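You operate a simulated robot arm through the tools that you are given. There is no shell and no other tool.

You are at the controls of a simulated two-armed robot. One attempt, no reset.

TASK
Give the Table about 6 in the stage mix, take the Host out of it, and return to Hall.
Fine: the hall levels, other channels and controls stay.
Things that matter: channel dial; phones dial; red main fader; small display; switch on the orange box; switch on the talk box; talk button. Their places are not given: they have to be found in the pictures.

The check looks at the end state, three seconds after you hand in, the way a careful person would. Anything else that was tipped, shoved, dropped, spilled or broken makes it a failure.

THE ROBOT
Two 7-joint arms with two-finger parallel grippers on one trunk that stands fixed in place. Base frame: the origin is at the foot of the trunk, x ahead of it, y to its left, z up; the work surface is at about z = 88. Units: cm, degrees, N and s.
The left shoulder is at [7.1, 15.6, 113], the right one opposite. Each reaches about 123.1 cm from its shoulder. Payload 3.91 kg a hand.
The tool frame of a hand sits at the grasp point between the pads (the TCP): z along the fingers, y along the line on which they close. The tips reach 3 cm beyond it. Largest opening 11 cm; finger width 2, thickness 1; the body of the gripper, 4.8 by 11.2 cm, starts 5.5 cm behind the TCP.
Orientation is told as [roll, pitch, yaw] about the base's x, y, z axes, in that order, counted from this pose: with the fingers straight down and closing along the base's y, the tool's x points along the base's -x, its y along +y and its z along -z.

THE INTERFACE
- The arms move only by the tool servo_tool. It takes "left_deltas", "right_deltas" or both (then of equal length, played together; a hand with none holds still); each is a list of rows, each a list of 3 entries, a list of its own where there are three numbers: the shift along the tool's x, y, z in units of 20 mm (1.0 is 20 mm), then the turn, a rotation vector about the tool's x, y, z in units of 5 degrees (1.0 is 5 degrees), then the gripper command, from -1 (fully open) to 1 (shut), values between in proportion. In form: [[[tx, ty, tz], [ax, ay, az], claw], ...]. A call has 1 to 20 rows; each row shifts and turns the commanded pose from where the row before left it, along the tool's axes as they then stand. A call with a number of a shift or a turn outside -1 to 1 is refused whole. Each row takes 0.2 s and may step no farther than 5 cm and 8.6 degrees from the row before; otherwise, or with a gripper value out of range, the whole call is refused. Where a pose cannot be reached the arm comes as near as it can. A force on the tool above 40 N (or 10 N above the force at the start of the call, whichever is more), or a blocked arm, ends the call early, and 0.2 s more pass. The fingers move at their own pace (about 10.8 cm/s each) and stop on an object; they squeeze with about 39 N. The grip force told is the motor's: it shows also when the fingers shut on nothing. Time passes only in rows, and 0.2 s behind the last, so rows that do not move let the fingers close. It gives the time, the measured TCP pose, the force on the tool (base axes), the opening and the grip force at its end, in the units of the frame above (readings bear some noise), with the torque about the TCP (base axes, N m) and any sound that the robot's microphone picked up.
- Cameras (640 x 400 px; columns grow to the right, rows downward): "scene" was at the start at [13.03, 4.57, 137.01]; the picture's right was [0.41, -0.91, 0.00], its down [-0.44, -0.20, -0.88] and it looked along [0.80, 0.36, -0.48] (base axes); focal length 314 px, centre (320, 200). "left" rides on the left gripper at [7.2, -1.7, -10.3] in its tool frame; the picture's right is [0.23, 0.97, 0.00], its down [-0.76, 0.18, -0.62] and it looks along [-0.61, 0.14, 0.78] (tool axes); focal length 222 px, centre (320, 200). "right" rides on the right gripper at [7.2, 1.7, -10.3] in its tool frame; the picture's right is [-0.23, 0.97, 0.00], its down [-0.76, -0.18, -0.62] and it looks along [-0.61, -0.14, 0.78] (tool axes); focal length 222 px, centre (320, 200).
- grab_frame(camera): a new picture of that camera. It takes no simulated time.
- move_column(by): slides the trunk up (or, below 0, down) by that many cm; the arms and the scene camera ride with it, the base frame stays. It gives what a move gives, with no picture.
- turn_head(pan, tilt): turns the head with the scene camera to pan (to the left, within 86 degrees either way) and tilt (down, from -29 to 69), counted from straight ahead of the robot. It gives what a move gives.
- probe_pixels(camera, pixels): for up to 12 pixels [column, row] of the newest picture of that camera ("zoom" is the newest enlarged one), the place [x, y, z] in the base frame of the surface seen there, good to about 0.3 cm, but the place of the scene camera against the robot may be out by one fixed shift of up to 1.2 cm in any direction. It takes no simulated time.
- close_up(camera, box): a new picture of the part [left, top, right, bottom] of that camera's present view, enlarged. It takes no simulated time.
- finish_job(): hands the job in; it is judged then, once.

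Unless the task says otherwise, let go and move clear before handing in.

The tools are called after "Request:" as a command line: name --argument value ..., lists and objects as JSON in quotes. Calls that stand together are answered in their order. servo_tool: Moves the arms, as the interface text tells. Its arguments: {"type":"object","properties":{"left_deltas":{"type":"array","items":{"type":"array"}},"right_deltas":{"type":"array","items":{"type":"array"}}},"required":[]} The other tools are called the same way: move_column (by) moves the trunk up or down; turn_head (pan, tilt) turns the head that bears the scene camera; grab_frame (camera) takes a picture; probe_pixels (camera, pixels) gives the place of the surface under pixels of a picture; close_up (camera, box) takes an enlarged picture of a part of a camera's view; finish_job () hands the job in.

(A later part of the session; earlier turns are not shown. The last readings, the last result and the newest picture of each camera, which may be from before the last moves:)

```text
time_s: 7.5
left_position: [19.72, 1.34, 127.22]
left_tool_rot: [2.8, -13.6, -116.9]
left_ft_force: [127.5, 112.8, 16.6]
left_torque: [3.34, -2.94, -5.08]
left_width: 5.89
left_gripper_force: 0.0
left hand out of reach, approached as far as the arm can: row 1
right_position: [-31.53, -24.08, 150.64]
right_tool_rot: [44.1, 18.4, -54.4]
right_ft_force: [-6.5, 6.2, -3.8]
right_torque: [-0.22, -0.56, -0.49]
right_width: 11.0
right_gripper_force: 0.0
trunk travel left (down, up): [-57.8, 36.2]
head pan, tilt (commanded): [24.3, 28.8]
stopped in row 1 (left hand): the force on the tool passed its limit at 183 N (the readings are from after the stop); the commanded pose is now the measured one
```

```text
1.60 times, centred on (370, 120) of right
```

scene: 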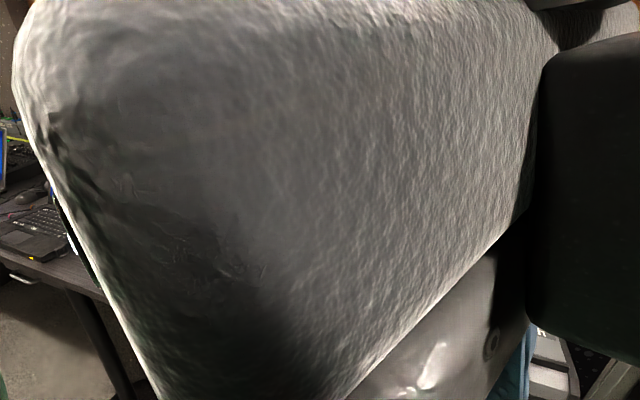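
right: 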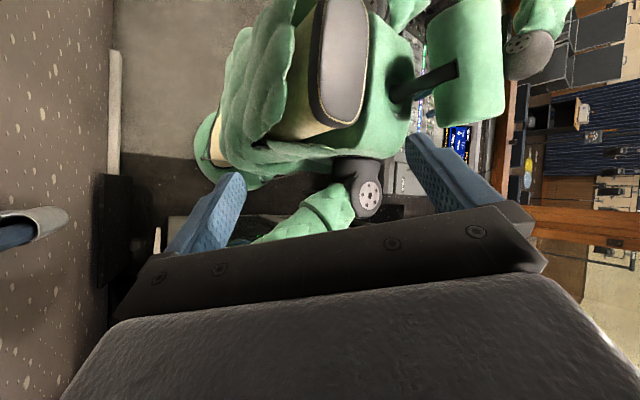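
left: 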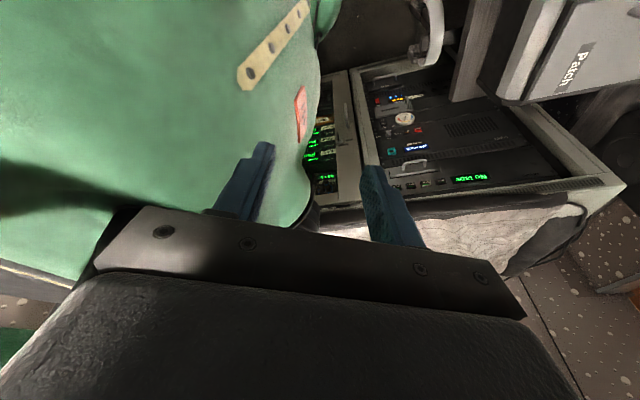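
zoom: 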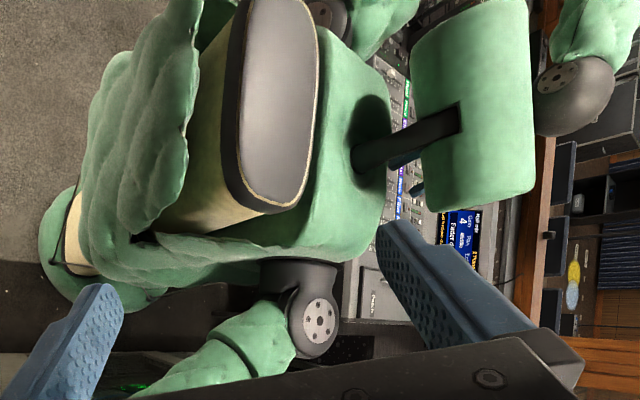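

The torso is back at its nominal pose now (backpack at x -13.7, head at x 3.6, facing straight ahead). I'll pass a bit of time with a no-change head command to check whether the body stays there.

Request:
turn_head --pan 24.3 --tilt 28.8

Request:
grab_frame --camera "right"

Request:
grab_frame --camera "left"

Request:
grab_frame --camera "scene"

```text
time_s: 8.1
left_position: [19.56, 0.0, 127.05]
left_tool_rot: [2.6, -14.8, -111.6]
left_ft_force: [47.4, -39.0, -23.6]
left_torque: [-1.33, -2.54, 2.02]
left_width: 8.04
left_gripper_force: 0.0
right_position: [-28.2, -30.38, 150.83]
right_tool_rot: [43.7, 19.5, -49.1]
right_ft_force: [0.4, 1.0, -0.4]
right_torque: [-0.09, 0.03, -0.05]
right_width: 11.01
right_gripper_force: 0.1
trunk travel left (down, up): [-57.8, 36.2]
head pan, tilt (commanded): [24.3, 28.8]
```

```text
taken
```

right: 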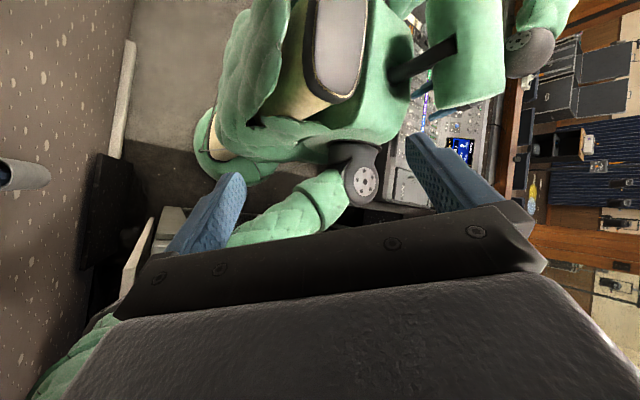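

```text
taken
```

left: 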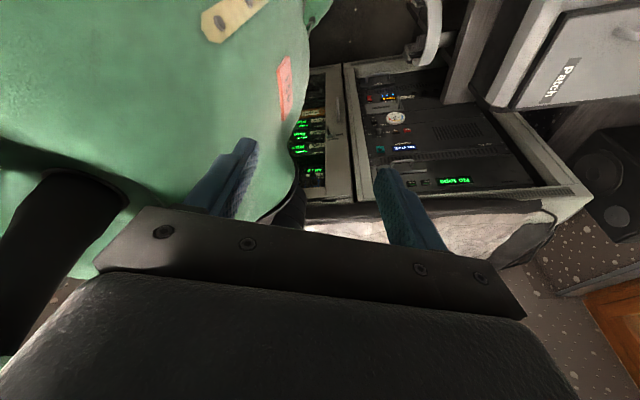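

```text
taken
```

scene: 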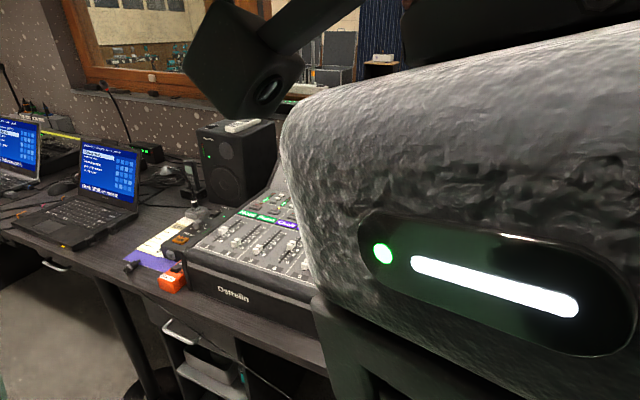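

The scene view now matches the start (Mains box at (172,281)), so the trunk is back in place and settling. I'll wait a bit longer with no-change head commands before touching the arms.

Request:
turn_head --pan 24.3 --tilt 28.8

Request:
turn_head --pan 24.3 --tilt 28.8

Request:
turn_head --pan 24.3 --tilt 28.8

Request:
grab_frame --camera "scene"

Request:
grab_frame --camera "right"

```text
time_s: 8.7
left_position: [20.03, -0.12, 127.17]
left_tool_rot: [2.3, -14.6, -111.7]
left_ft_force: [50.1, -33.0, 26.1]
left_torque: [-0.95, -0.16, 1.59]
left_width: 7.83
left_gripper_force: 0.1
right_position: [-27.74, -30.42, 150.87]
right_tool_rot: [43.6, 19.7, -49.0]
right_ft_force: [0.2, 1.3, -0.6]
right_torque: [-0.03, 0.0, -0.01]
right_width: 11.0
right_gripper_force: 0.1
trunk travel left (down, up): [-57.8, 36.2]
head pan, tilt (commanded): [24.3, 28.8]
```

```text
time_s: 9.3
left_position: [19.98, -0.35, 126.99]
left_tool_rot: [2.3, -14.2, -111.6]
left_ft_force: [59.7, -10.5, 28.8]
left_torque: [-0.23, -0.25, 0.41]
left_width: 7.66
left_gripper_force: 0.1
right_position: [-27.73, -30.77, 150.8]
right_tool_rot: [43.9, 19.8, -48.9]
right_ft_force: [-0.1, 0.8, 0.4]
right_torque: [0.0, 0.01, -0.01]
right_width: 11.04
right_gripper_force: 0.1
trunk travel left (down, up): [-57.8, 36.2]
head pan, tilt (commanded): [24.3, 28.8]
```

```text
time_s: 9.9
left_position: [19.81, -0.32, 126.91]
left_tool_rot: [2.2, -14.1, -111.7]
left_ft_force: [62.2, -7.0, 20.4]
left_torque: [-0.17, -0.7, 0.24]
left_width: 7.62
left_gripper_force: 0.2
right_position: [-28.04, -30.99, 150.64]
right_tool_rot: [43.8, 19.8, -48.9]
right_ft_force: [-0.2, 0.2, 0.4]
right_torque: [0.01, 0.01, 0.01]
right_width: 11.0
right_gripper_force: 0.1
trunk travel left (down, up): [-57.8, 36.2]
head pan, tilt (commanded): [24.3, 28.8]
```

```text
taken
```

scene: 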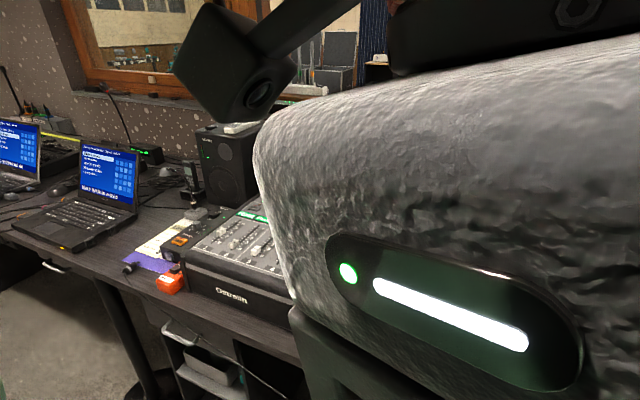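

```text
taken
```

right: 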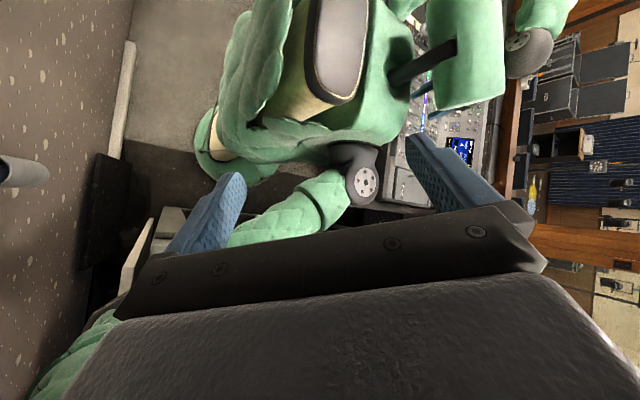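

The body has settled: the scene view is the same as at the start and the right hand reads zero force. Only the left hand still presses on the chest (62 N along +x). I'll creep it forward off the chest in 4 mm steps.

Request:
servo_tool --left_deltas '[[[0.07, 0.19, 0], [0, 0, 0], -1], [[0.07, 0.19, 0], [0, 0, 0], -1], [[0.07, 0.19, 0], [0, 0, 0], -1], [[0.07, 0.19, 0], [0, 0, 0], -1]]'

Request:
grab_frame --camera "scene"

```text
time_s: 10.9
left_position: [21.44, -0.31, 126.75]
left_tool_rot: [2.3, -13.9, -111.7]
left_ft_force: [4.8, -1.7, -4.1]
left_torque: [-0.1, -0.34, 0.11]
left_width: 10.76
left_gripper_force: 0.0
right_position: [-28.03, -31.0, 150.72]
right_tool_rot: [43.9, 19.8, -48.8]
right_ft_force: [-0.4, 0.0, 0.5]
right_torque: [0.02, 0.0, -0.04]
right_width: 10.99
right_gripper_force: 0.1
trunk travel left (down, up): [-57.8, 36.2]
head pan, tilt (commanded): [24.3, 28.8]
```

```text
taken
```

scene: 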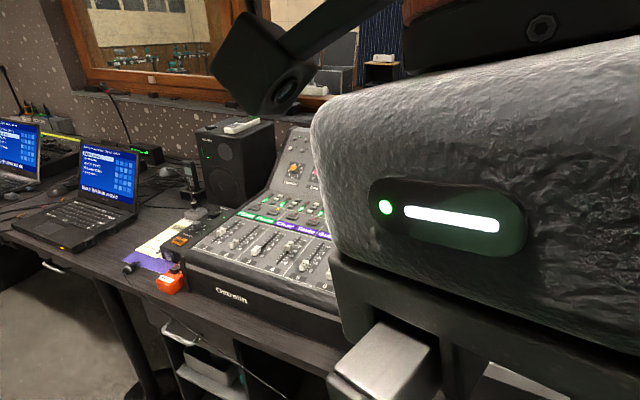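

The left hand is free of the chest (4.8 N), the fingers are fully open again, and the trunk didn't sway. I'll continue forward at a modest pace.

Request:
servo_tool --left_deltas '[[[0.1, 0.28, 0], [0, 0, 0], -1], [[0.14, 0.37, 0], [0, 0, 0], -1], [[0.14, 0.37, 0], [0, 0, 0], -1], [[0.14, 0.37, 0], [0, 0, 0], -1], [[0.14, 0.37, 0], [0, 0, 0], -1], [[0.14, 0.37, 0], [0, 0, 0], -1], [[0.14, 0.37, 0], [0, 0, 0], -1], [[0.1, 0.28, 0], [0, 0, 0], -1]]'

Request:
grab_frame --camera "scene"

Request:
grab_frame --camera "right"

```text
time_s: 12.7
left_position: [27.25, -0.58, 126.57]
left_tool_rot: [2.3, -14.0, -111.7]
left_ft_force: [0.7, -0.3, -0.1]
left_torque: [0.0, 0.02, -0.02]
left_width: 11.0
left_gripper_force: 0.0
right_position: [-27.97, -31.04, 150.68]
right_tool_rot: [43.9, 19.9, -48.9]
right_ft_force: [0.9, -0.7, 0.3]
right_torque: [0.01, 0.0, 0.01]
right_width: 11.0
right_gripper_force: 0.0
trunk travel left (down, up): [-57.8, 36.2]
head pan, tilt (commanded): [24.3, 28.8]
```

```text
taken
```

scene: 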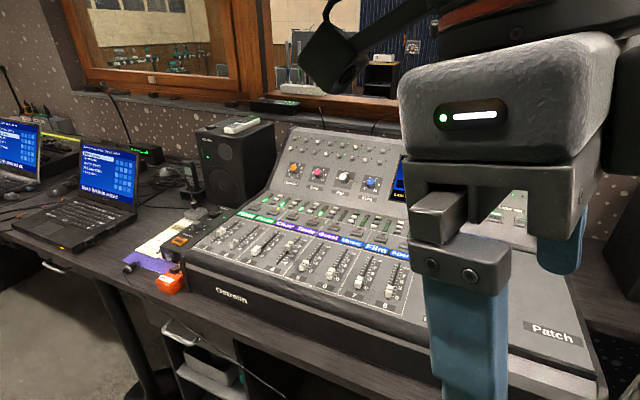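

```text
taken
```

right: 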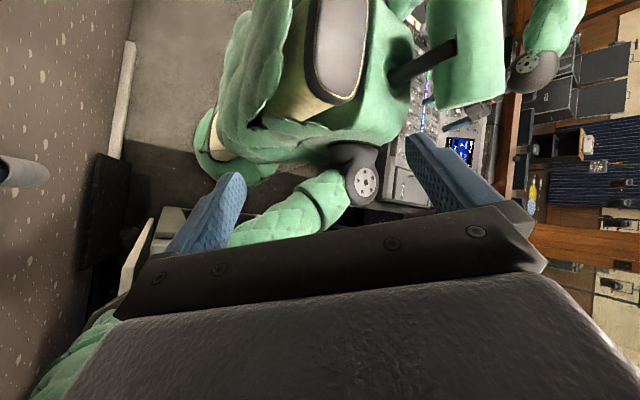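

The arm is under control again and the scene view is steady. I'll bring the left hand further out from the body (forward 14 cm, left 6 cm) at about 6 cm/s with soft start and stop, so there's room to turn the wrist.

Request:
servo_tool --left_deltas '[[[0.2, 0.2, -0.04], [0, 0, 0], -1], [[0.43, 0.45, -0.09], [0, 0, 0], -1], [[0.43, 0.45, -0.09], [0, 0, 0], -1], [[0.43, 0.45, -0.09], [0, 0, 0], -1], [[0.43, 0.45, -0.09], [0, 0, 0], -1], [[0.43, 0.45, -0.09], [0, 0, 0], -1], [[0.43, 0.45, -0.09], [0, 0, 0], -1], [[0.43, 0.45, -0.09], [0, 0, 0], -1], [[0.43, 0.45, -0.09], [0, 0, 0], -1], [[0.43, 0.45, -0.09], [0, 0, 0], -1], [[0.43, 0.45, -0.09], [0, 0, 0], -1], [[0.43, 0.45, -0.09], [0, 0, 0], -1], [[0.2, 0.2, -0.04], [0, 0, 0], -1]]'

Request:
grab_frame --camera "scene"

Request:
grab_frame --camera "left"

```text
time_s: 15.5
left_position: [41.16, 5.44, 126.5]
left_tool_rot: [2.3, -14.1, -111.7]
left_ft_force: [-0.2, -0.5, -1.0]
left_torque: [-0.02, 0.03, 0.0]
left_width: 11.03
left_gripper_force: 0.0
right_position: [-28.02, -30.95, 150.78]
right_tool_rot: [43.8, 19.8, -48.9]
right_ft_force: [0.2, -1.6, 0.4]
right_torque: [0.0, -0.02, 0.01]
right_width: 11.01
right_gripper_force: 0.1
trunk travel left (down, up): [-57.8, 36.2]
head pan, tilt (commanded): [24.3, 28.8]
```

```text
taken
```

scene: 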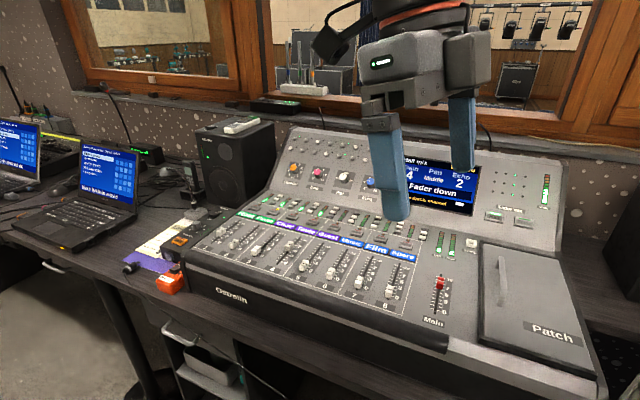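

```text
taken
```

left: 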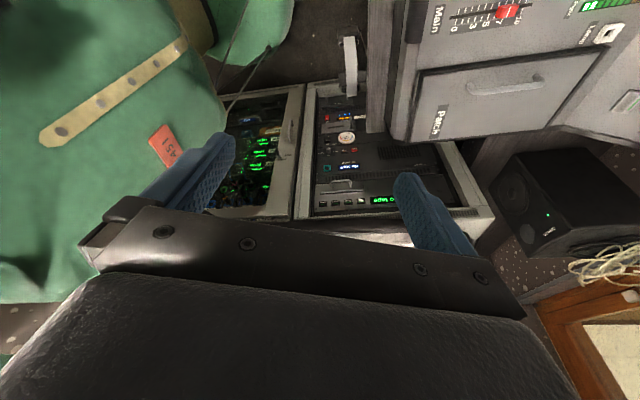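

The scene camera now sees the desk clearly with all the caps as before, and the trunk is steady. Next I'll turn the left wrist back (+yaw) in place, about 48° first.

Request:
servo_tool --left_deltas '[[[0, 0, 0], [0, 0, -0.4], -1], [[0, 0, 0], [0, 0, -0.8], -1], [[0, 0, 0], [0, 0, -0.8], -1], [[0, 0, 0], [0, 0, -0.8], -1], [[0, 0, 0], [0, 0, -0.8], -1], [[0, 0, 0], [0, 0, -0.8], -1], [[0, 0, 0], [0, 0, -0.8], -1], [[0, 0, 0], [0, 0, -0.8], -1], [[0, 0, 0], [0, 0, -0.8], -1], [[0, 0, 0], [0, 0, -0.8], -1], [[0, 0, 0], [0, 0, -0.8], -1], [[0, 0, 0], [0, 0, -0.8], -1], [[0, 0, 0], [0, 0, -0.4], -1]]'

Request:
grab_frame --camera "scene"

Request:
grab_frame --camera "right"

```text
time_s: 18.3
left_position: [41.17, 5.31, 126.45]
left_tool_rot: [-9.1, -11.0, -62.3]
left_ft_force: [-0.7, 0.1, 0.5]
left_torque: [0.01, 0.03, 0.02]
left_width: 11.0
left_gripper_force: 0.0
right_position: [-27.85, -30.89, 150.67]
right_tool_rot: [43.9, 19.8, -49.0]
right_ft_force: [0.2, -0.3, 0.3]
right_torque: [0.01, 0.0, -0.01]
right_width: 10.99
right_gripper_force: 0.1
trunk travel left (down, up): [-57.8, 36.2]
head pan, tilt (commanded): [24.3, 28.8]
```

```text
taken
```

scene: 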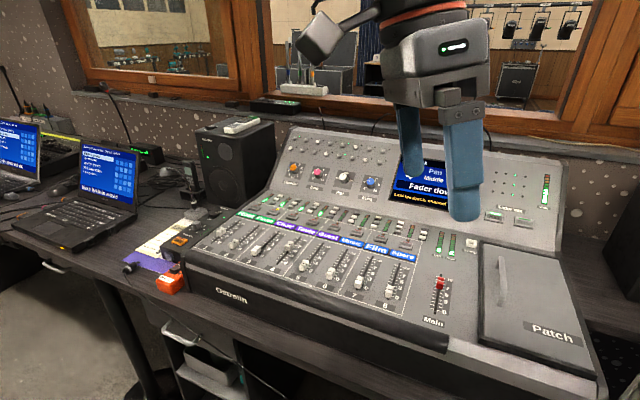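

```text
taken
```

right: 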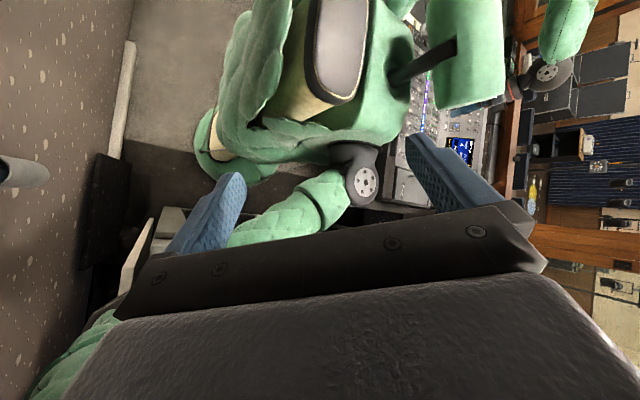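

The wrist turns freely and everything else is steady. I'll rotate another 48° so the hand faces the desk squarely.

Request:
servo_tool --left_deltas '[[[0, 0, 0], [0, 0, -0.4], -1], [[0, 0, 0], [0, 0, -0.8], -1], [[0, 0, 0], [0, 0, -0.8], -1], [[0, 0, 0], [0, 0, -0.8], -1], [[0, 0, 0], [0, 0, -0.8], -1], [[0, 0, 0], [0, 0, -0.8], -1], [[0, 0, 0], [0, 0, -0.8], -1], [[0, 0, 0], [0, 0, -0.8], -1], [[0, 0, 0], [0, 0, -0.8], -1], [[0, 0, 0], [0, 0, -0.8], -1], [[0, 0, 0], [0, 0, -0.8], -1], [[0, 0, 0], [0, 0, -0.8], -1], [[0, 0, 0], [0, 0, -0.4], -1]]'

Request:
grab_frame --camera "scene"

Request:
grab_frame --camera "left"

```text
time_s: 21.1
left_position: [41.25, 5.37, 126.49]
left_tool_rot: [-14.3, -0.8, -15.3]
left_ft_force: [-0.3, -0.6, 0.0]
left_torque: [0.01, -0.01, 0.0]
left_width: 10.99
left_gripper_force: 0.0
right_position: [-27.97, -31.08, 150.71]
right_tool_rot: [43.9, 19.8, -48.9]
right_ft_force: [0.8, -0.5, -0.1]
right_torque: [0.02, 0.01, -0.01]
right_width: 11.0
right_gripper_force: 0.1
trunk travel left (down, up): [-57.8, 36.2]
head pan, tilt (commanded): [24.3, 28.8]
```

```text
taken
```

scene: 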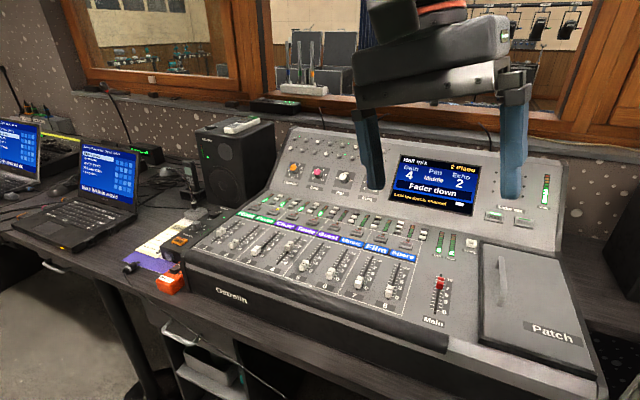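

```text
taken
```

left: 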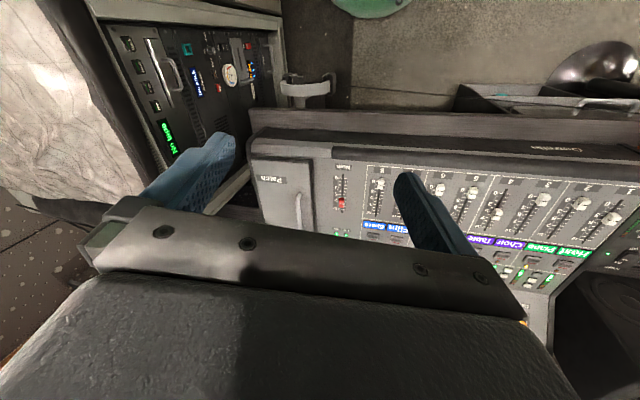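

The left hand now faces the desk (yaw -15), and nothing on the desk has changed. I'll move it forward over the desk, 25 cm ahead and 8 cm right, staying at z≈124 and slow.

Request:
servo_tool --left_deltas '[[[-0.35, 0, 0.03], [0, 0, 0], -1], [[-0.75, -0.01, 0.07], [0, 0, 0], -1], [[-0.75, -0.01, 0.07], [0, 0, 0], -1], [[-0.75, -0.01, 0.07], [0, 0, 0], -1], [[-0.75, -0.01, 0.07], [0, 0, 0], -1], [[-0.75, -0.01, 0.07], [0, 0, 0], -1], [[-0.75, -0.01, 0.07], [0, 0, 0], -1], [[-0.75, -0.01, 0.07], [0, 0, 0], -1], [[-0.75, -0.01, 0.07], [0, 0, 0], -1], [[-0.75, -0.01, 0.07], [0, 0, 0], -1], [[-0.75, -0.01, 0.07], [0, 0, 0], -1], [[-0.75, -0.01, 0.07], [0, 0, 0], -1], [[-0.75, -0.01, 0.07], [0, 0, 0], -1], [[-0.75, -0.01, 0.07], [0, 0, 0], -1], [[-0.75, -0.01, 0.07], [0, 0, 0], -1], [[-0.75, -0.01, 0.07], [0, 0, 0], -1], [[-0.75, -0.01, 0.07], [0, 0, 0], -1], [[-0.35, 0, 0.03], [0, 0, 0], -1]]'

Request:
grab_frame --camera "scene"

Request:
grab_frame --camera "left"

```text
time_s: 24.9
left_position: [63.53, -0.67, 124.78]
left_tool_rot: [-14.3, -0.7, -15.3]
left_ft_force: [0.2, 0.2, -0.5]
left_torque: [0.0, 0.02, 0.0]
left_width: 11.01
left_gripper_force: 0.0
left hand out of reach, approached as far as the arm can: row 16, 17, 18
right_position: [-27.74, -30.93, 150.7]
right_tool_rot: [43.8, 19.8, -49.1]
right_ft_force: [0.1, -0.3, -0.3]
right_torque: [-0.01, -0.01, 0.01]
right_width: 11.03
right_gripper_force: 0.1
trunk travel left (down, up): [-57.8, 36.2]
head pan, tilt (commanded): [24.3, 28.8]
```

```text
taken
```

scene: 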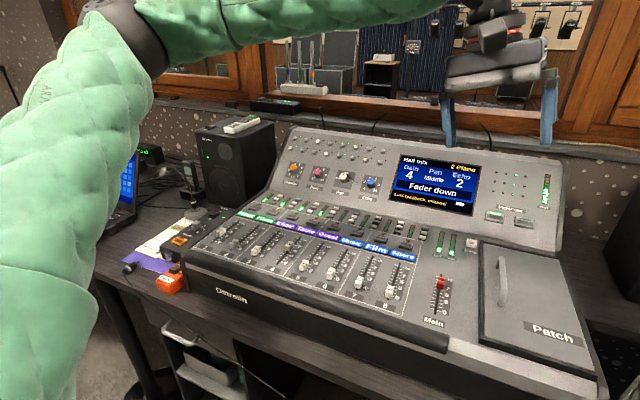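

```text
taken
```

left: 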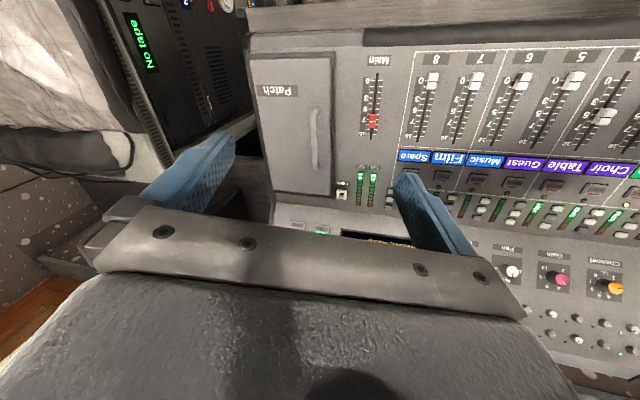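

The left arm reports its reach limit at (63.5,-0.7,124.8), although it's only about 60 cm from the shoulder, so it's probably a wrist angle limit. I'll straighten the roll and begin tilting the fingers forward, which I need anyway for the sloped panel.

Request:
servo_tool --left_deltas '[[[0, 0, 0], [-0.4, 0, 0], -1], [[0, 0, 0], [-0.8, 0, 0], -1], [[0, 0, 0], [-0.8, 0, 0], -1], [[0, 0, 0], [-0.8, 0, 0], -1], [[0, 0, 0], [0, -0.6, 0], -1], [[0, 0, 0], [0, -0.8, 0], -1], [[0, 0, 0], [0, -0.8, 0], -1], [[0, 0, 0], [0, -0.8, 0], -1], [[0, 0, 0], [0, -0.8, 0], -1], [[0, 0, 0], [0, -0.4, 0], -1]]'

Request:
grab_frame --camera "scene"

Request:
grab_frame --camera "right"

```text
time_s: 27.1
left_position: [63.16, -0.03, 124.75]
left_tool_rot: [-13.2, -21.4, -10.6]
left_ft_force: [-0.5, 0.3, -0.7]
left_torque: [-0.02, 0.01, 0.0]
left_width: 11.01
left_gripper_force: 0.1
left hand out of reach, approached as far as the arm can: row 1, 2, 3, 4
right_position: [-27.99, -30.97, 150.75]
right_tool_rot: [43.9, 19.8, -48.9]
right_ft_force: [-0.8, 0.5, 0.2]
right_torque: [0.0, -0.06, 0.0]
right_width: 11.02
right_gripper_force: 0.0
trunk travel left (down, up): [-57.8, 36.2]
head pan, tilt (commanded): [24.3, 28.8]
```

```text
taken
```

scene: 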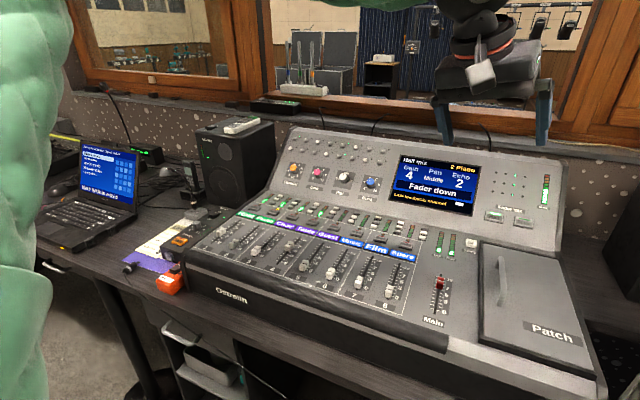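

```text
taken
```

right: 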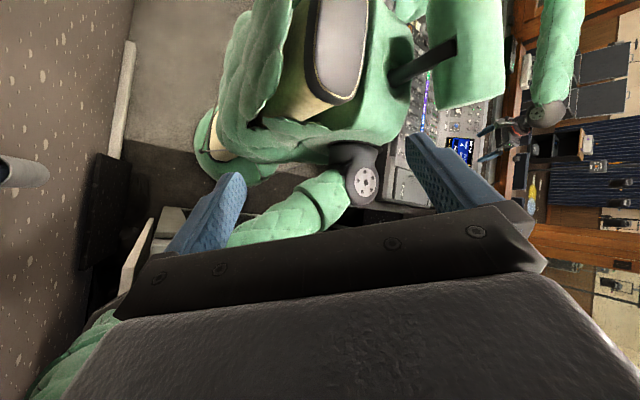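

The roll can't come back to zero here (the fingers lean about 13° to the right), but pitch works and a slight lean is fine for pressing. I'll tilt a bit further forward and then read the pose.

Request:
servo_tool --left_deltas '[[[0, 0, 0], [0, -0.4, 0], -1], [[0, 0, 0], [0, -0.8, 0], -1], [[0, 0, 0], [0, -0.8, 0], -1], [[0, 0, 0], [0, -0.8, 0], -1], [[0, 0, 0], [0, -0.4, 0], -1]]'

Request:
grab_frame --camera "left"

```text
time_s: 28.3
left_position: [63.34, 0.0, 124.76]
left_tool_rot: [-15.3, -36.9, -6.1]
left_ft_force: [-0.1, -0.2, 0.4]
left_torque: [0.0, 0.01, -0.01]
left_width: 11.02
left_gripper_force: 0.1
right_position: [-27.97, -30.88, 150.71]
right_tool_rot: [44.0, 19.8, -49.0]
right_ft_force: [0.9, 1.0, 0.5]
right_torque: [-0.01, 0.05, -0.05]
right_width: 11.0
right_gripper_force: 0.1
trunk travel left (down, up): [-57.8, 36.2]
head pan, tilt (commanded): [24.3, 28.8]
```

```text
taken
```

left: 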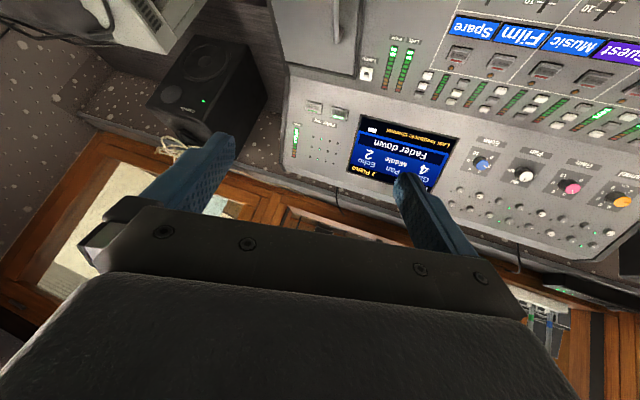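

Now the left camera sees Stage at (313,108) and Hall at (340,114) clearly, with the panel around them. I'll probe them for position and slope.

Request:
probe_pixels --camera "left" --pixels '[[314, 107], [340, 114], [327, 122], [300, 130], [300, 160], [340, 150], [330, 95], [308, 106], [320, 109], [313, 103], [314, 112], [355, 95]]'

Request:
close_up --camera "left" --box '[270, 60, 430, 160]'

```text
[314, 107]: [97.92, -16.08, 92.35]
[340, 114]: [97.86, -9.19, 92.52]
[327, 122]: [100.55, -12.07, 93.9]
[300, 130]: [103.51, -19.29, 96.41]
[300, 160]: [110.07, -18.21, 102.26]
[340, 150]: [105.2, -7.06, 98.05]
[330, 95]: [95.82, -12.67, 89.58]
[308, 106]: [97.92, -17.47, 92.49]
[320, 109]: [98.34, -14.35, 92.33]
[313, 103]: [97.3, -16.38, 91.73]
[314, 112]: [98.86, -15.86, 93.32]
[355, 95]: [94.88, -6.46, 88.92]
```

```text
4.00 times, centred on (350, 110) of left
```

zoom: 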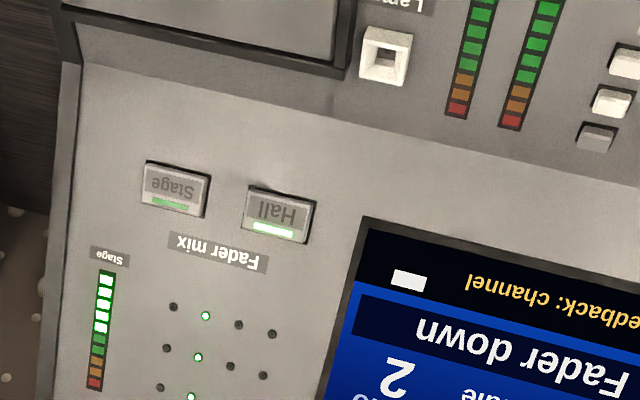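

Stage's face centre is at about (97.9,-16.0,92.4), on a panel sloped about 41°. The tool axis is within 20° of the panel normal, which is fine. I'll move the first half of the straight line toward a point in front of it, then check.

Request:
servo_tool --left_deltas '[[[-0.1, 0.01, 0.4], [0, 0, 0], -1], [[-0.19, 0.02, 0.8], [0, 0, 0], -1], [[-0.19, 0.02, 0.8], [0, 0, 0], -1], [[-0.19, 0.02, 0.8], [0, 0, 0], -1], [[-0.19, 0.02, 0.8], [0, 0, 0], -1], [[-0.19, 0.02, 0.8], [0, 0, 0], -1], [[-0.19, 0.02, 0.8], [0, 0, 0], -1], [[-0.19, 0.02, 0.8], [0, 0, 0], -1], [[-0.19, 0.02, 0.8], [0, 0, 0], -1], [[-0.19, 0.02, 0.8], [0, 0, 0], -1], [[-0.19, 0.02, 0.8], [0, 0, 0], -1], [[-0.19, 0.02, 0.8], [0, 0, 0], -1], [[-0.1, 0.01, 0.4], [0, 0, 0], -1]]'

Request:
grab_frame --camera "scene"

Request:
grab_frame --camera "left"

```text
time_s: 31.1
left_position: [75.35, -3.1, 113.16]
left_tool_rot: [-15.5, -36.8, -6.1]
left_ft_force: [-0.2, 1.1, 1.1]
left_torque: [-0.02, 0.03, -0.01]
left_width: 11.0
left_gripper_force: 0.1
left hand out of reach, approached as far as the arm can: row 9, 10, 11, 12, 13
right_position: [-27.99, -30.86, 150.78]
right_tool_rot: [43.9, 19.8, -48.9]
right_ft_force: [0.4, -0.8, 0.0]
right_torque: [0.04, -0.03, 0.0]
right_width: 10.99
right_gripper_force: 0.1
trunk travel left (down, up): [-57.8, 36.2]
head pan, tilt (commanded): [24.3, 28.8]
```

```text
taken
```

scene: 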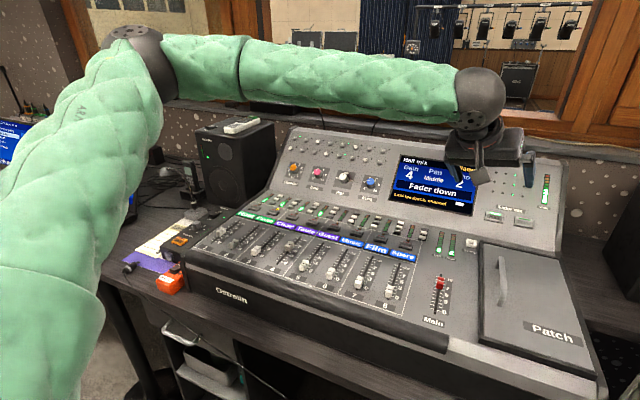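

```text
taken
```

left: 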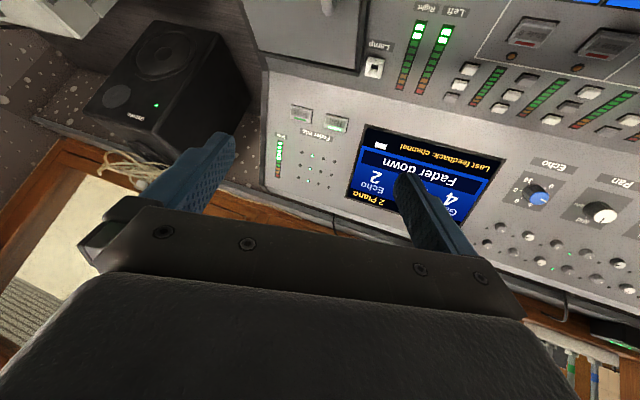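

The left arm stops at its limit again at (75.4,-3.1,113.2), with the elbow high on the left at (140,50) in the scene. I'll probe the arm links to understand which joint is limiting.

Request:
probe_pixels --camera "scene" --pixels '[[140, 55], [125, 45], [200, 70], [330, 75], [480, 90], [480, 130], [510, 140], [60, 250], [110, 150], [30, 330], [528, 165], [480, 165]]'

Request:
close_up --camera "scene" --box '[420, 50, 580, 210]'

Request:
close_up --camera "right" --box '[380, 0, 640, 200]'

```text
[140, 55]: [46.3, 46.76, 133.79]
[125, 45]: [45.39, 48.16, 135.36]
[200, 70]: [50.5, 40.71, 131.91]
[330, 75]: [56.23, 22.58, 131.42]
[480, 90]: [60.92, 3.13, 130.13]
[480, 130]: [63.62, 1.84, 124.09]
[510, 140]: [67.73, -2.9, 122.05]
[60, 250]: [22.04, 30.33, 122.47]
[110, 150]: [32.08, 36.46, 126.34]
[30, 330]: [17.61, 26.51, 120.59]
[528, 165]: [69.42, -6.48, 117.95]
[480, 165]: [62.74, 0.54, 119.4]
```

```text
2.50 times, centred on (500, 130) of scene
```

zoom: 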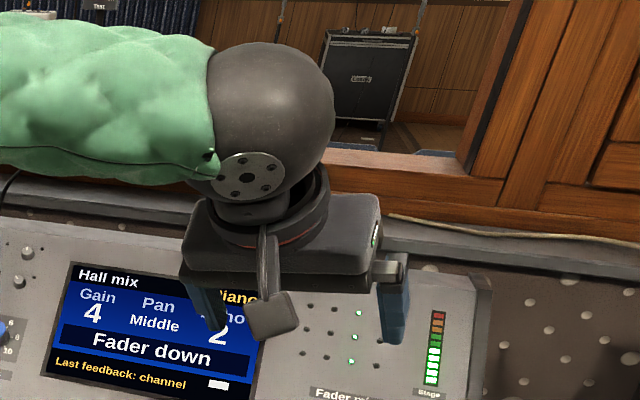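

```text
2.00 times, centred on (510, 100) of right
```

zoom: 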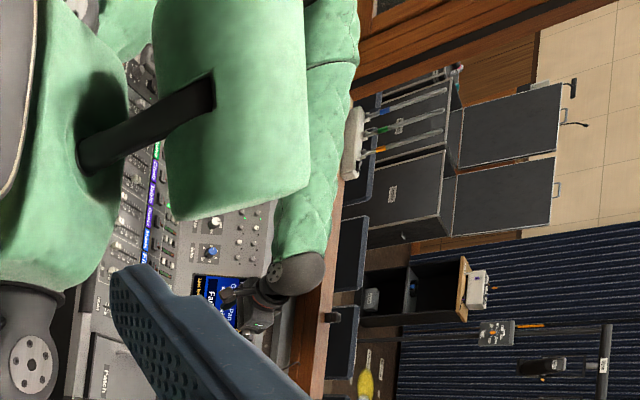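

The wrist is about 19 cm behind the TCP, with the forearm coming from the left. I'll try relaxing the hand yaw by about 16° toward the forearm and then advance a little, to see whether that frees the limit. The hand is still more than 15 cm from anything.

Request:
servo_tool --left_deltas '[[[0, 0, 0], [0, 0, 0.8], -1], [[0, 0, 0], [0, 0, 0.8], -1], [[0, 0, 0], [0, 0, 0.8], -1], [[0, 0, 0], [0, 0, 0.8], -1], [[0, 0, 0.3], [0, 0, 0], -1], [[0, 0, 0.5], [0, 0, 0], -1], [[0, 0, 0.5], [0, 0, 0], -1]]'

```text
time_s: 32.7
left_position: [75.28, -3.11, 113.12]
left_tool_rot: [-3.0, -39.3, -26.1]
left_ft_force: [-0.2, -0.3, -0.1]
left_torque: [-0.04, -0.02, -0.02]
left_width: 11.01
left_gripper_force: 0.1
left hand out of reach, approached as far as the arm can: row 5, 6, 7
right_position: [-27.98, -30.94, 150.79]
right_tool_rot: [43.9, 19.9, -48.9]
right_ft_force: [-0.3, -0.5, 0.2]
right_torque: [0.0, 0.01, 0.04]
right_width: 10.99
right_gripper_force: 0.1
trunk travel left (down, up): [-57.8, 36.2]
head pan, tilt (commanded): [24.3, 28.8]
```

Turning the hand is fine but advancing isn't, so the limit is elsewhere in the arm. I'll probe the limit with small back-and-forth test moves: forward, down, then right.

Request:
servo_tool --left_deltas '[[[-0.28, 0.19, 0.22], [0, 0, 0], -1], [[-0.28, 0.19, 0.22], [0, 0, 0], -1], [[0.28, -0.19, -0.22], [0, 0, 0], -1], [[0.28, -0.19, -0.22], [0, 0, 0], -1], [[0.25, 0.02, 0.31], [0, 0, 0], -1], [[0.25, 0.02, 0.31], [0, 0, 0], -1], [[-0.25, -0.02, -0.31], [0, 0, 0], -1], [[-0.25, -0.02, -0.31], [0, 0, 0], -1], [[-0.14, -0.35, 0.13], [0, 0, 0], -1], [[-0.14, -0.35, 0.13], [0, 0, 0], -1], [[0.14, 0.35, -0.13], [0, 0, 0], -1], [[0.14, 0.35, -0.13], [0, 0, 0], -1]]'

```text
time_s: 35.3
left_position: [73.44, -2.08, 113.09]
left_tool_rot: [-2.9, -39.4, -26.2]
left_ft_force: [-0.3, 0.1, 0.1]
left_torque: [0.04, 0.0, 0.0]
left_width: 11.0
left_gripper_force: 0.0
left hand out of reach, approached as far as the arm can: row 1, 2, 9, 10
right_position: [-27.92, -30.97, 150.74]
right_tool_rot: [43.9, 19.8, -48.9]
right_ft_force: [0.1, 0.0, 0.3]
right_torque: [0.02, -0.01, 0.01]
right_width: 11.0
right_gripper_force: 0.1
trunk travel left (down, up): [-57.8, 36.2]
head pan, tilt (commanded): [24.3, 28.8]
```

Forward and right are blocked for this arm posture but down is free, so the elbow has ended up in a poor branch. I'll swing the left hand back out to the left, then go forward and sweep right with the arm more extended, which should settle into a better elbow posture.

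Request:
servo_tool --left_deltas '[[[0.1, 0.35, -0.16], [0, 0, 0], -1], [[0.27, 0.7, -0.3], [0, 0, 0], -1], [[0.27, 0.7, -0.3], [0, 0, 0], -1], [[0.27, 0.7, -0.3], [0, 0, 0], -1], [[0.27, 0.7, -0.3], [0, 0, 0], -1], [[0.27, 0.7, -0.3], [0, 0, 0], -1], [[0.27, 0.7, -0.3], [0, 0, 0], -1], [[0.27, 0.7, -0.3], [0, 0, 0], -1], [[0.27, 0.7, -0.3], [0, 0, 0], -1], [[0.27, 0.7, -0.3], [0, 0, 0], -1], [[0.27, 0.7, -0.3], [0, 0, 0], -1], [[0.27, 0.7, -0.3], [0, 0, 0], -1], [[0.27, 0.7, -0.3], [0, 0, 0], -1], [[0.27, 0.7, -0.3], [0, 0, 0], -1], [[0.1, 0.35, -0.16], [0, 0, 0], -1]]'

Request:
grab_frame --camera "scene"

Request:
grab_frame --camera "left"

```text
time_s: 38.5
left_position: [72.88, 20.6, 114.11]
left_tool_rot: [-2.9, -39.4, -26.2]
left_ft_force: [1.3, 0.1, 0.9]
left_torque: [0.01, -0.02, 0.01]
left_width: 11.0
left_gripper_force: 0.1
right_position: [-27.92, -30.94, 150.73]
right_tool_rot: [43.9, 19.7, -48.9]
right_ft_force: [-0.4, -0.6, -0.6]
right_torque: [0.01, -0.02, 0.0]
right_width: 10.99
right_gripper_force: 0.1
trunk travel left (down, up): [-57.8, 36.2]
head pan, tilt (commanded): [24.3, 28.8]
```

```text
taken
```

scene: 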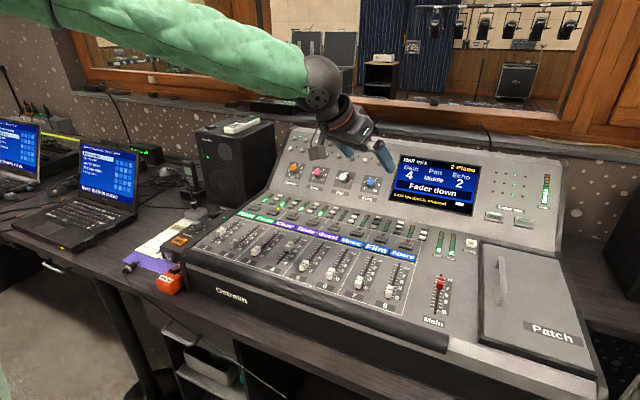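

```text
taken
```

left: 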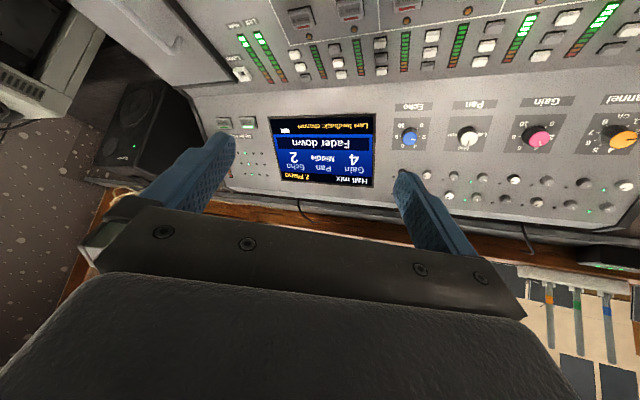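

All clear and steady. Now I'll go forward about 18 cm at this height, which is more than 20 cm above the panel.

Request:
servo_tool --left_deltas '[[[-0.26, 0.17, 0.2], [0, 0, 0], -1], [[-0.52, 0.35, 0.41], [0, 0, 0], -1], [[-0.52, 0.35, 0.41], [0, 0, 0], -1], [[-0.52, 0.35, 0.41], [0, 0, 0], -1], [[-0.52, 0.35, 0.41], [0, 0, 0], -1], [[-0.52, 0.35, 0.41], [0, 0, 0], -1], [[-0.52, 0.35, 0.41], [0, 0, 0], -1], [[-0.52, 0.35, 0.41], [0, 0, 0], -1], [[-0.52, 0.35, 0.41], [0, 0, 0], -1], [[-0.52, 0.35, 0.41], [0, 0, 0], -1], [[-0.52, 0.35, 0.41], [0, 0, 0], -1], [[-0.52, 0.35, 0.41], [0, 0, 0], -1], [[-0.26, 0.17, 0.2], [0, 0, 0], -1]]'

Request:
grab_frame --camera "scene"

```text
time_s: 41.3
left_position: [91.07, 20.7, 114.21]
left_tool_rot: [-2.9, -39.4, -26.2]
left_ft_force: [-0.2, -0.5, -0.4]
left_torque: [0.0, 0.0, 0.03]
left_width: 11.01
left_gripper_force: 0.0
right_position: [-27.96, -31.01, 150.75]
right_tool_rot: [43.9, 19.8, -48.9]
right_ft_force: [-0.9, 0.2, 0.3]
right_torque: [0.01, -0.01, -0.02]
right_width: 10.99
right_gripper_force: 0.1
trunk travel left (down, up): [-57.8, 36.2]
head pan, tilt (commanded): [24.3, 28.8]
```

```text
taken
```

scene: 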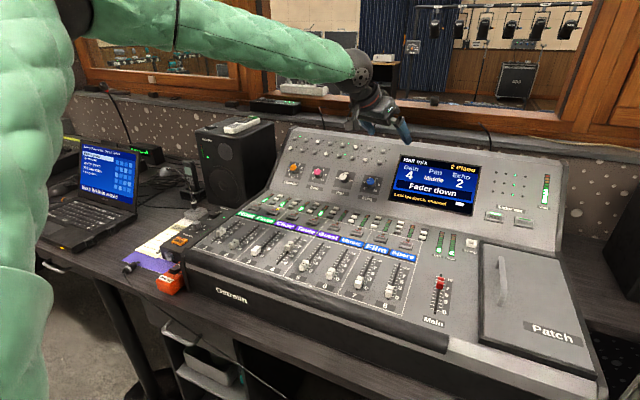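

Forward reach at y=20 worked with no limit. Now I'll sweep right at this extension, 18 cm first.

Request:
servo_tool --left_deltas '[[[-0.13, -0.33, 0.12], [0, 0, 0], -1], [[-0.25, -0.66, 0.24], [0, 0, 0], -1], [[-0.25, -0.66, 0.24], [0, 0, 0], -1], [[-0.25, -0.66, 0.24], [0, 0, 0], -1], [[-0.25, -0.66, 0.24], [0, 0, 0], -1], [[-0.25, -0.66, 0.24], [0, 0, 0], -1], [[-0.25, -0.66, 0.24], [0, 0, 0], -1], [[-0.25, -0.66, 0.24], [0, 0, 0], -1], [[-0.25, -0.66, 0.24], [0, 0, 0], -1], [[-0.25, -0.66, 0.24], [0, 0, 0], -1], [[-0.25, -0.66, 0.24], [0, 0, 0], -1], [[-0.25, -0.66, 0.24], [0, 0, 0], -1], [[-0.13, -0.33, 0.12], [0, 0, 0], -1]]'

Request:
grab_frame --camera "scene"

```text
time_s: 44.1
left_position: [89.92, 4.02, 114.17]
left_tool_rot: [-2.9, -39.4, -26.1]
left_ft_force: [-0.3, -1.0, -1.1]
left_torque: [0.01, 0.01, 0.02]
left_width: 11.01
left_gripper_force: 0.1
left hand out of reach, approached as far as the arm can: row 12, 13
right_position: [-27.94, -30.91, 150.77]
right_tool_rot: [43.9, 19.8, -48.8]
right_ft_force: [0.2, -0.2, -0.2]
right_torque: [-0.01, 0.02, 0.03]
right_width: 10.99
right_gripper_force: 0.0
trunk travel left (down, up): [-57.8, 36.2]
head pan, tilt (commanded): [24.3, 28.8]
```

```text
taken
```

scene: 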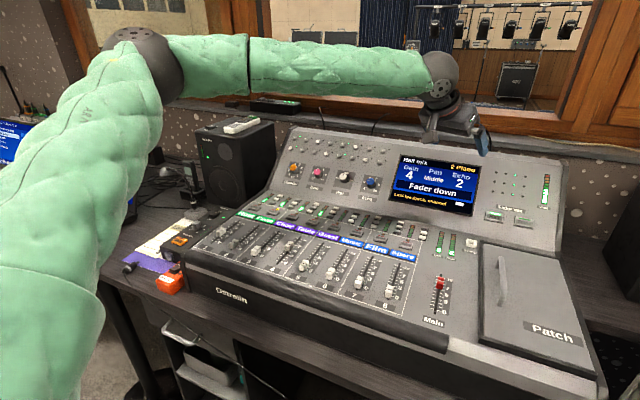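

The left arm hits the same shoulder limit at y≈4, where the upper arm looks identical to the earlier stop. I'll test whether going lower relaxes it: 12 cm down (still 10 cm above the desk) and then a few small steps right.

Request:
servo_tool --left_deltas '[[[0.24, 0.02, 0.29], [0, 0, 0], -1], [[0.47, 0.03, 0.58], [0, 0, 0], -1], [[0.47, 0.03, 0.58], [0, 0, 0], -1], [[0.47, 0.03, 0.58], [0, 0, 0], -1], [[0.47, 0.03, 0.58], [0, 0, 0], -1], [[0.47, 0.03, 0.58], [0, 0, 0], -1], [[0.47, 0.03, 0.58], [0, 0, 0], -1], [[0.47, 0.03, 0.58], [0, 0, 0], -1], [[0.24, 0.02, 0.29], [0, 0, 0], -1], [[-0.12, -0.33, 0.12], [0, 0, 0], -1], [[-0.25, -0.66, 0.24], [0, 0, 0], -1], [[-0.25, -0.66, 0.24], [0, 0, 0], -1], [[-0.25, -0.66, 0.24], [0, 0, 0], -1]]'

Request:
grab_frame --camera "scene"

```text
time_s: 46.9
left_position: [86.6, 3.56, 103.58]
left_tool_rot: [-2.9, -39.4, -26.2]
left_ft_force: [-0.8, -0.9, -0.4]
left_torque: [-0.01, -0.01, -0.02]
left_width: 11.0
left_gripper_force: 0.0
left hand out of reach, approached as far as the arm can: row 3, 5, 7, 8, 10, 11, 12, 13
right_position: [-28.01, -30.94, 150.76]
right_tool_rot: [43.9, 19.9, -48.9]
right_ft_force: [-1.2, -0.3, -0.5]
right_torque: [-0.04, 0.02, -0.01]
right_width: 10.97
right_gripper_force: 0.0
trunk travel left (down, up): [-57.8, 36.2]
head pan, tilt (commanded): [24.3, 28.8]
```

```text
taken
```

scene: 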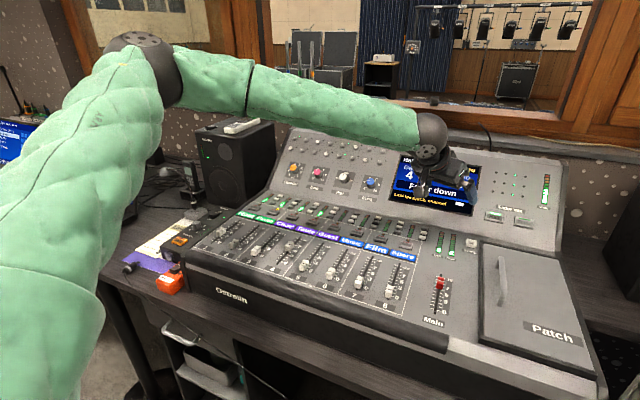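

Lowering doesn't help; the left shoulder limit keeps the Stage button about 20 cm out of reach. So the left hand can do the faders, but the right hand has to press the mix buttons. I'll withdraw the left hand up and out to the left.

Request:
servo_tool --left_deltas '[[[-0.25, -0.02, -0.31], [0, 0, 0], -1], [[-0.5, -0.03, -0.62], [0, 0, 0], -1], [[-0.5, -0.03, -0.62], [0, 0, 0], -1], [[-0.5, -0.03, -0.62], [0, 0, 0], -1], [[-0.5, -0.03, -0.62], [0, 0, 0], -1], [[-0.5, -0.03, -0.62], [0, 0, 0], -1], [[-0.5, -0.03, -0.62], [0, 0, 0], -1], [[-0.5, -0.03, -0.62], [0, 0, 0], -1], [[0.2, 0.26, -0.4], [0, 0, 0], -1], [[0.48, 0.54, -0.42], [0, 0, 0], -1], [[0.48, 0.54, -0.42], [0, 0, 0], -1], [[0.48, 0.54, -0.42], [0, 0, 0], -1], [[0.48, 0.54, -0.42], [0, 0, 0], -1], [[0.48, 0.54, -0.42], [0, 0, 0], -1], [[0.48, 0.54, -0.42], [0, 0, 0], -1], [[0.48, 0.54, -0.42], [0, 0, 0], -1], [[0.48, 0.54, -0.42], [0, 0, 0], -1], [[0.48, 0.54, -0.42], [0, 0, 0], -1], [[0.48, 0.54, -0.42], [0, 0, 0], -1], [[0.24, 0.27, -0.21], [0, 0, 0], -1]]'

Request:
grab_frame --camera "scene"

Request:
grab_frame --camera "left"

```text
time_s: 51.1
left_position: [79.6, 20.82, 115.96]
left_tool_rot: [-2.9, -39.4, -26.3]
left_ft_force: [-0.1, 0.2, -0.1]
left_torque: [0.0, -0.04, 0.01]
left_width: 11.0
left_gripper_force: 0.0
right_position: [-27.83, -30.95, 150.84]
right_tool_rot: [43.9, 19.8, -48.9]
right_ft_force: [0.2, -1.1, 0.1]
right_torque: [-0.02, -0.02, 0.0]
right_width: 11.0
right_gripper_force: 0.0
trunk travel left (down, up): [-57.8, 36.2]
head pan, tilt (commanded): [24.3, 28.8]
```

```text
taken
```

scene: 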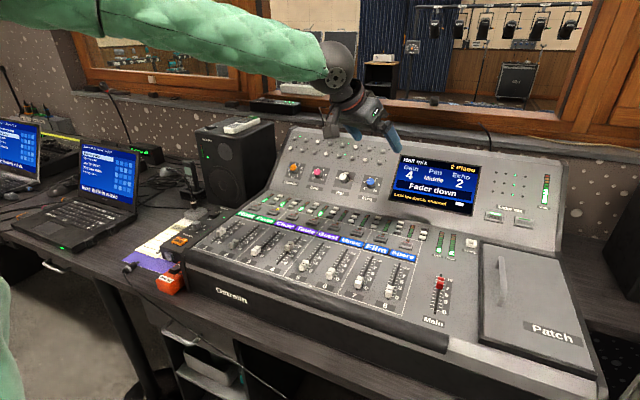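

```text
taken
```

left: 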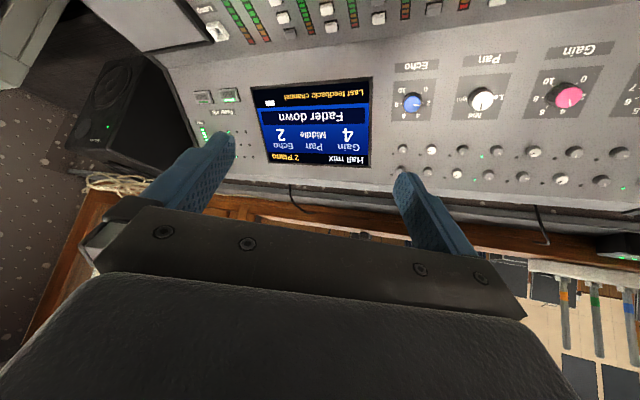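

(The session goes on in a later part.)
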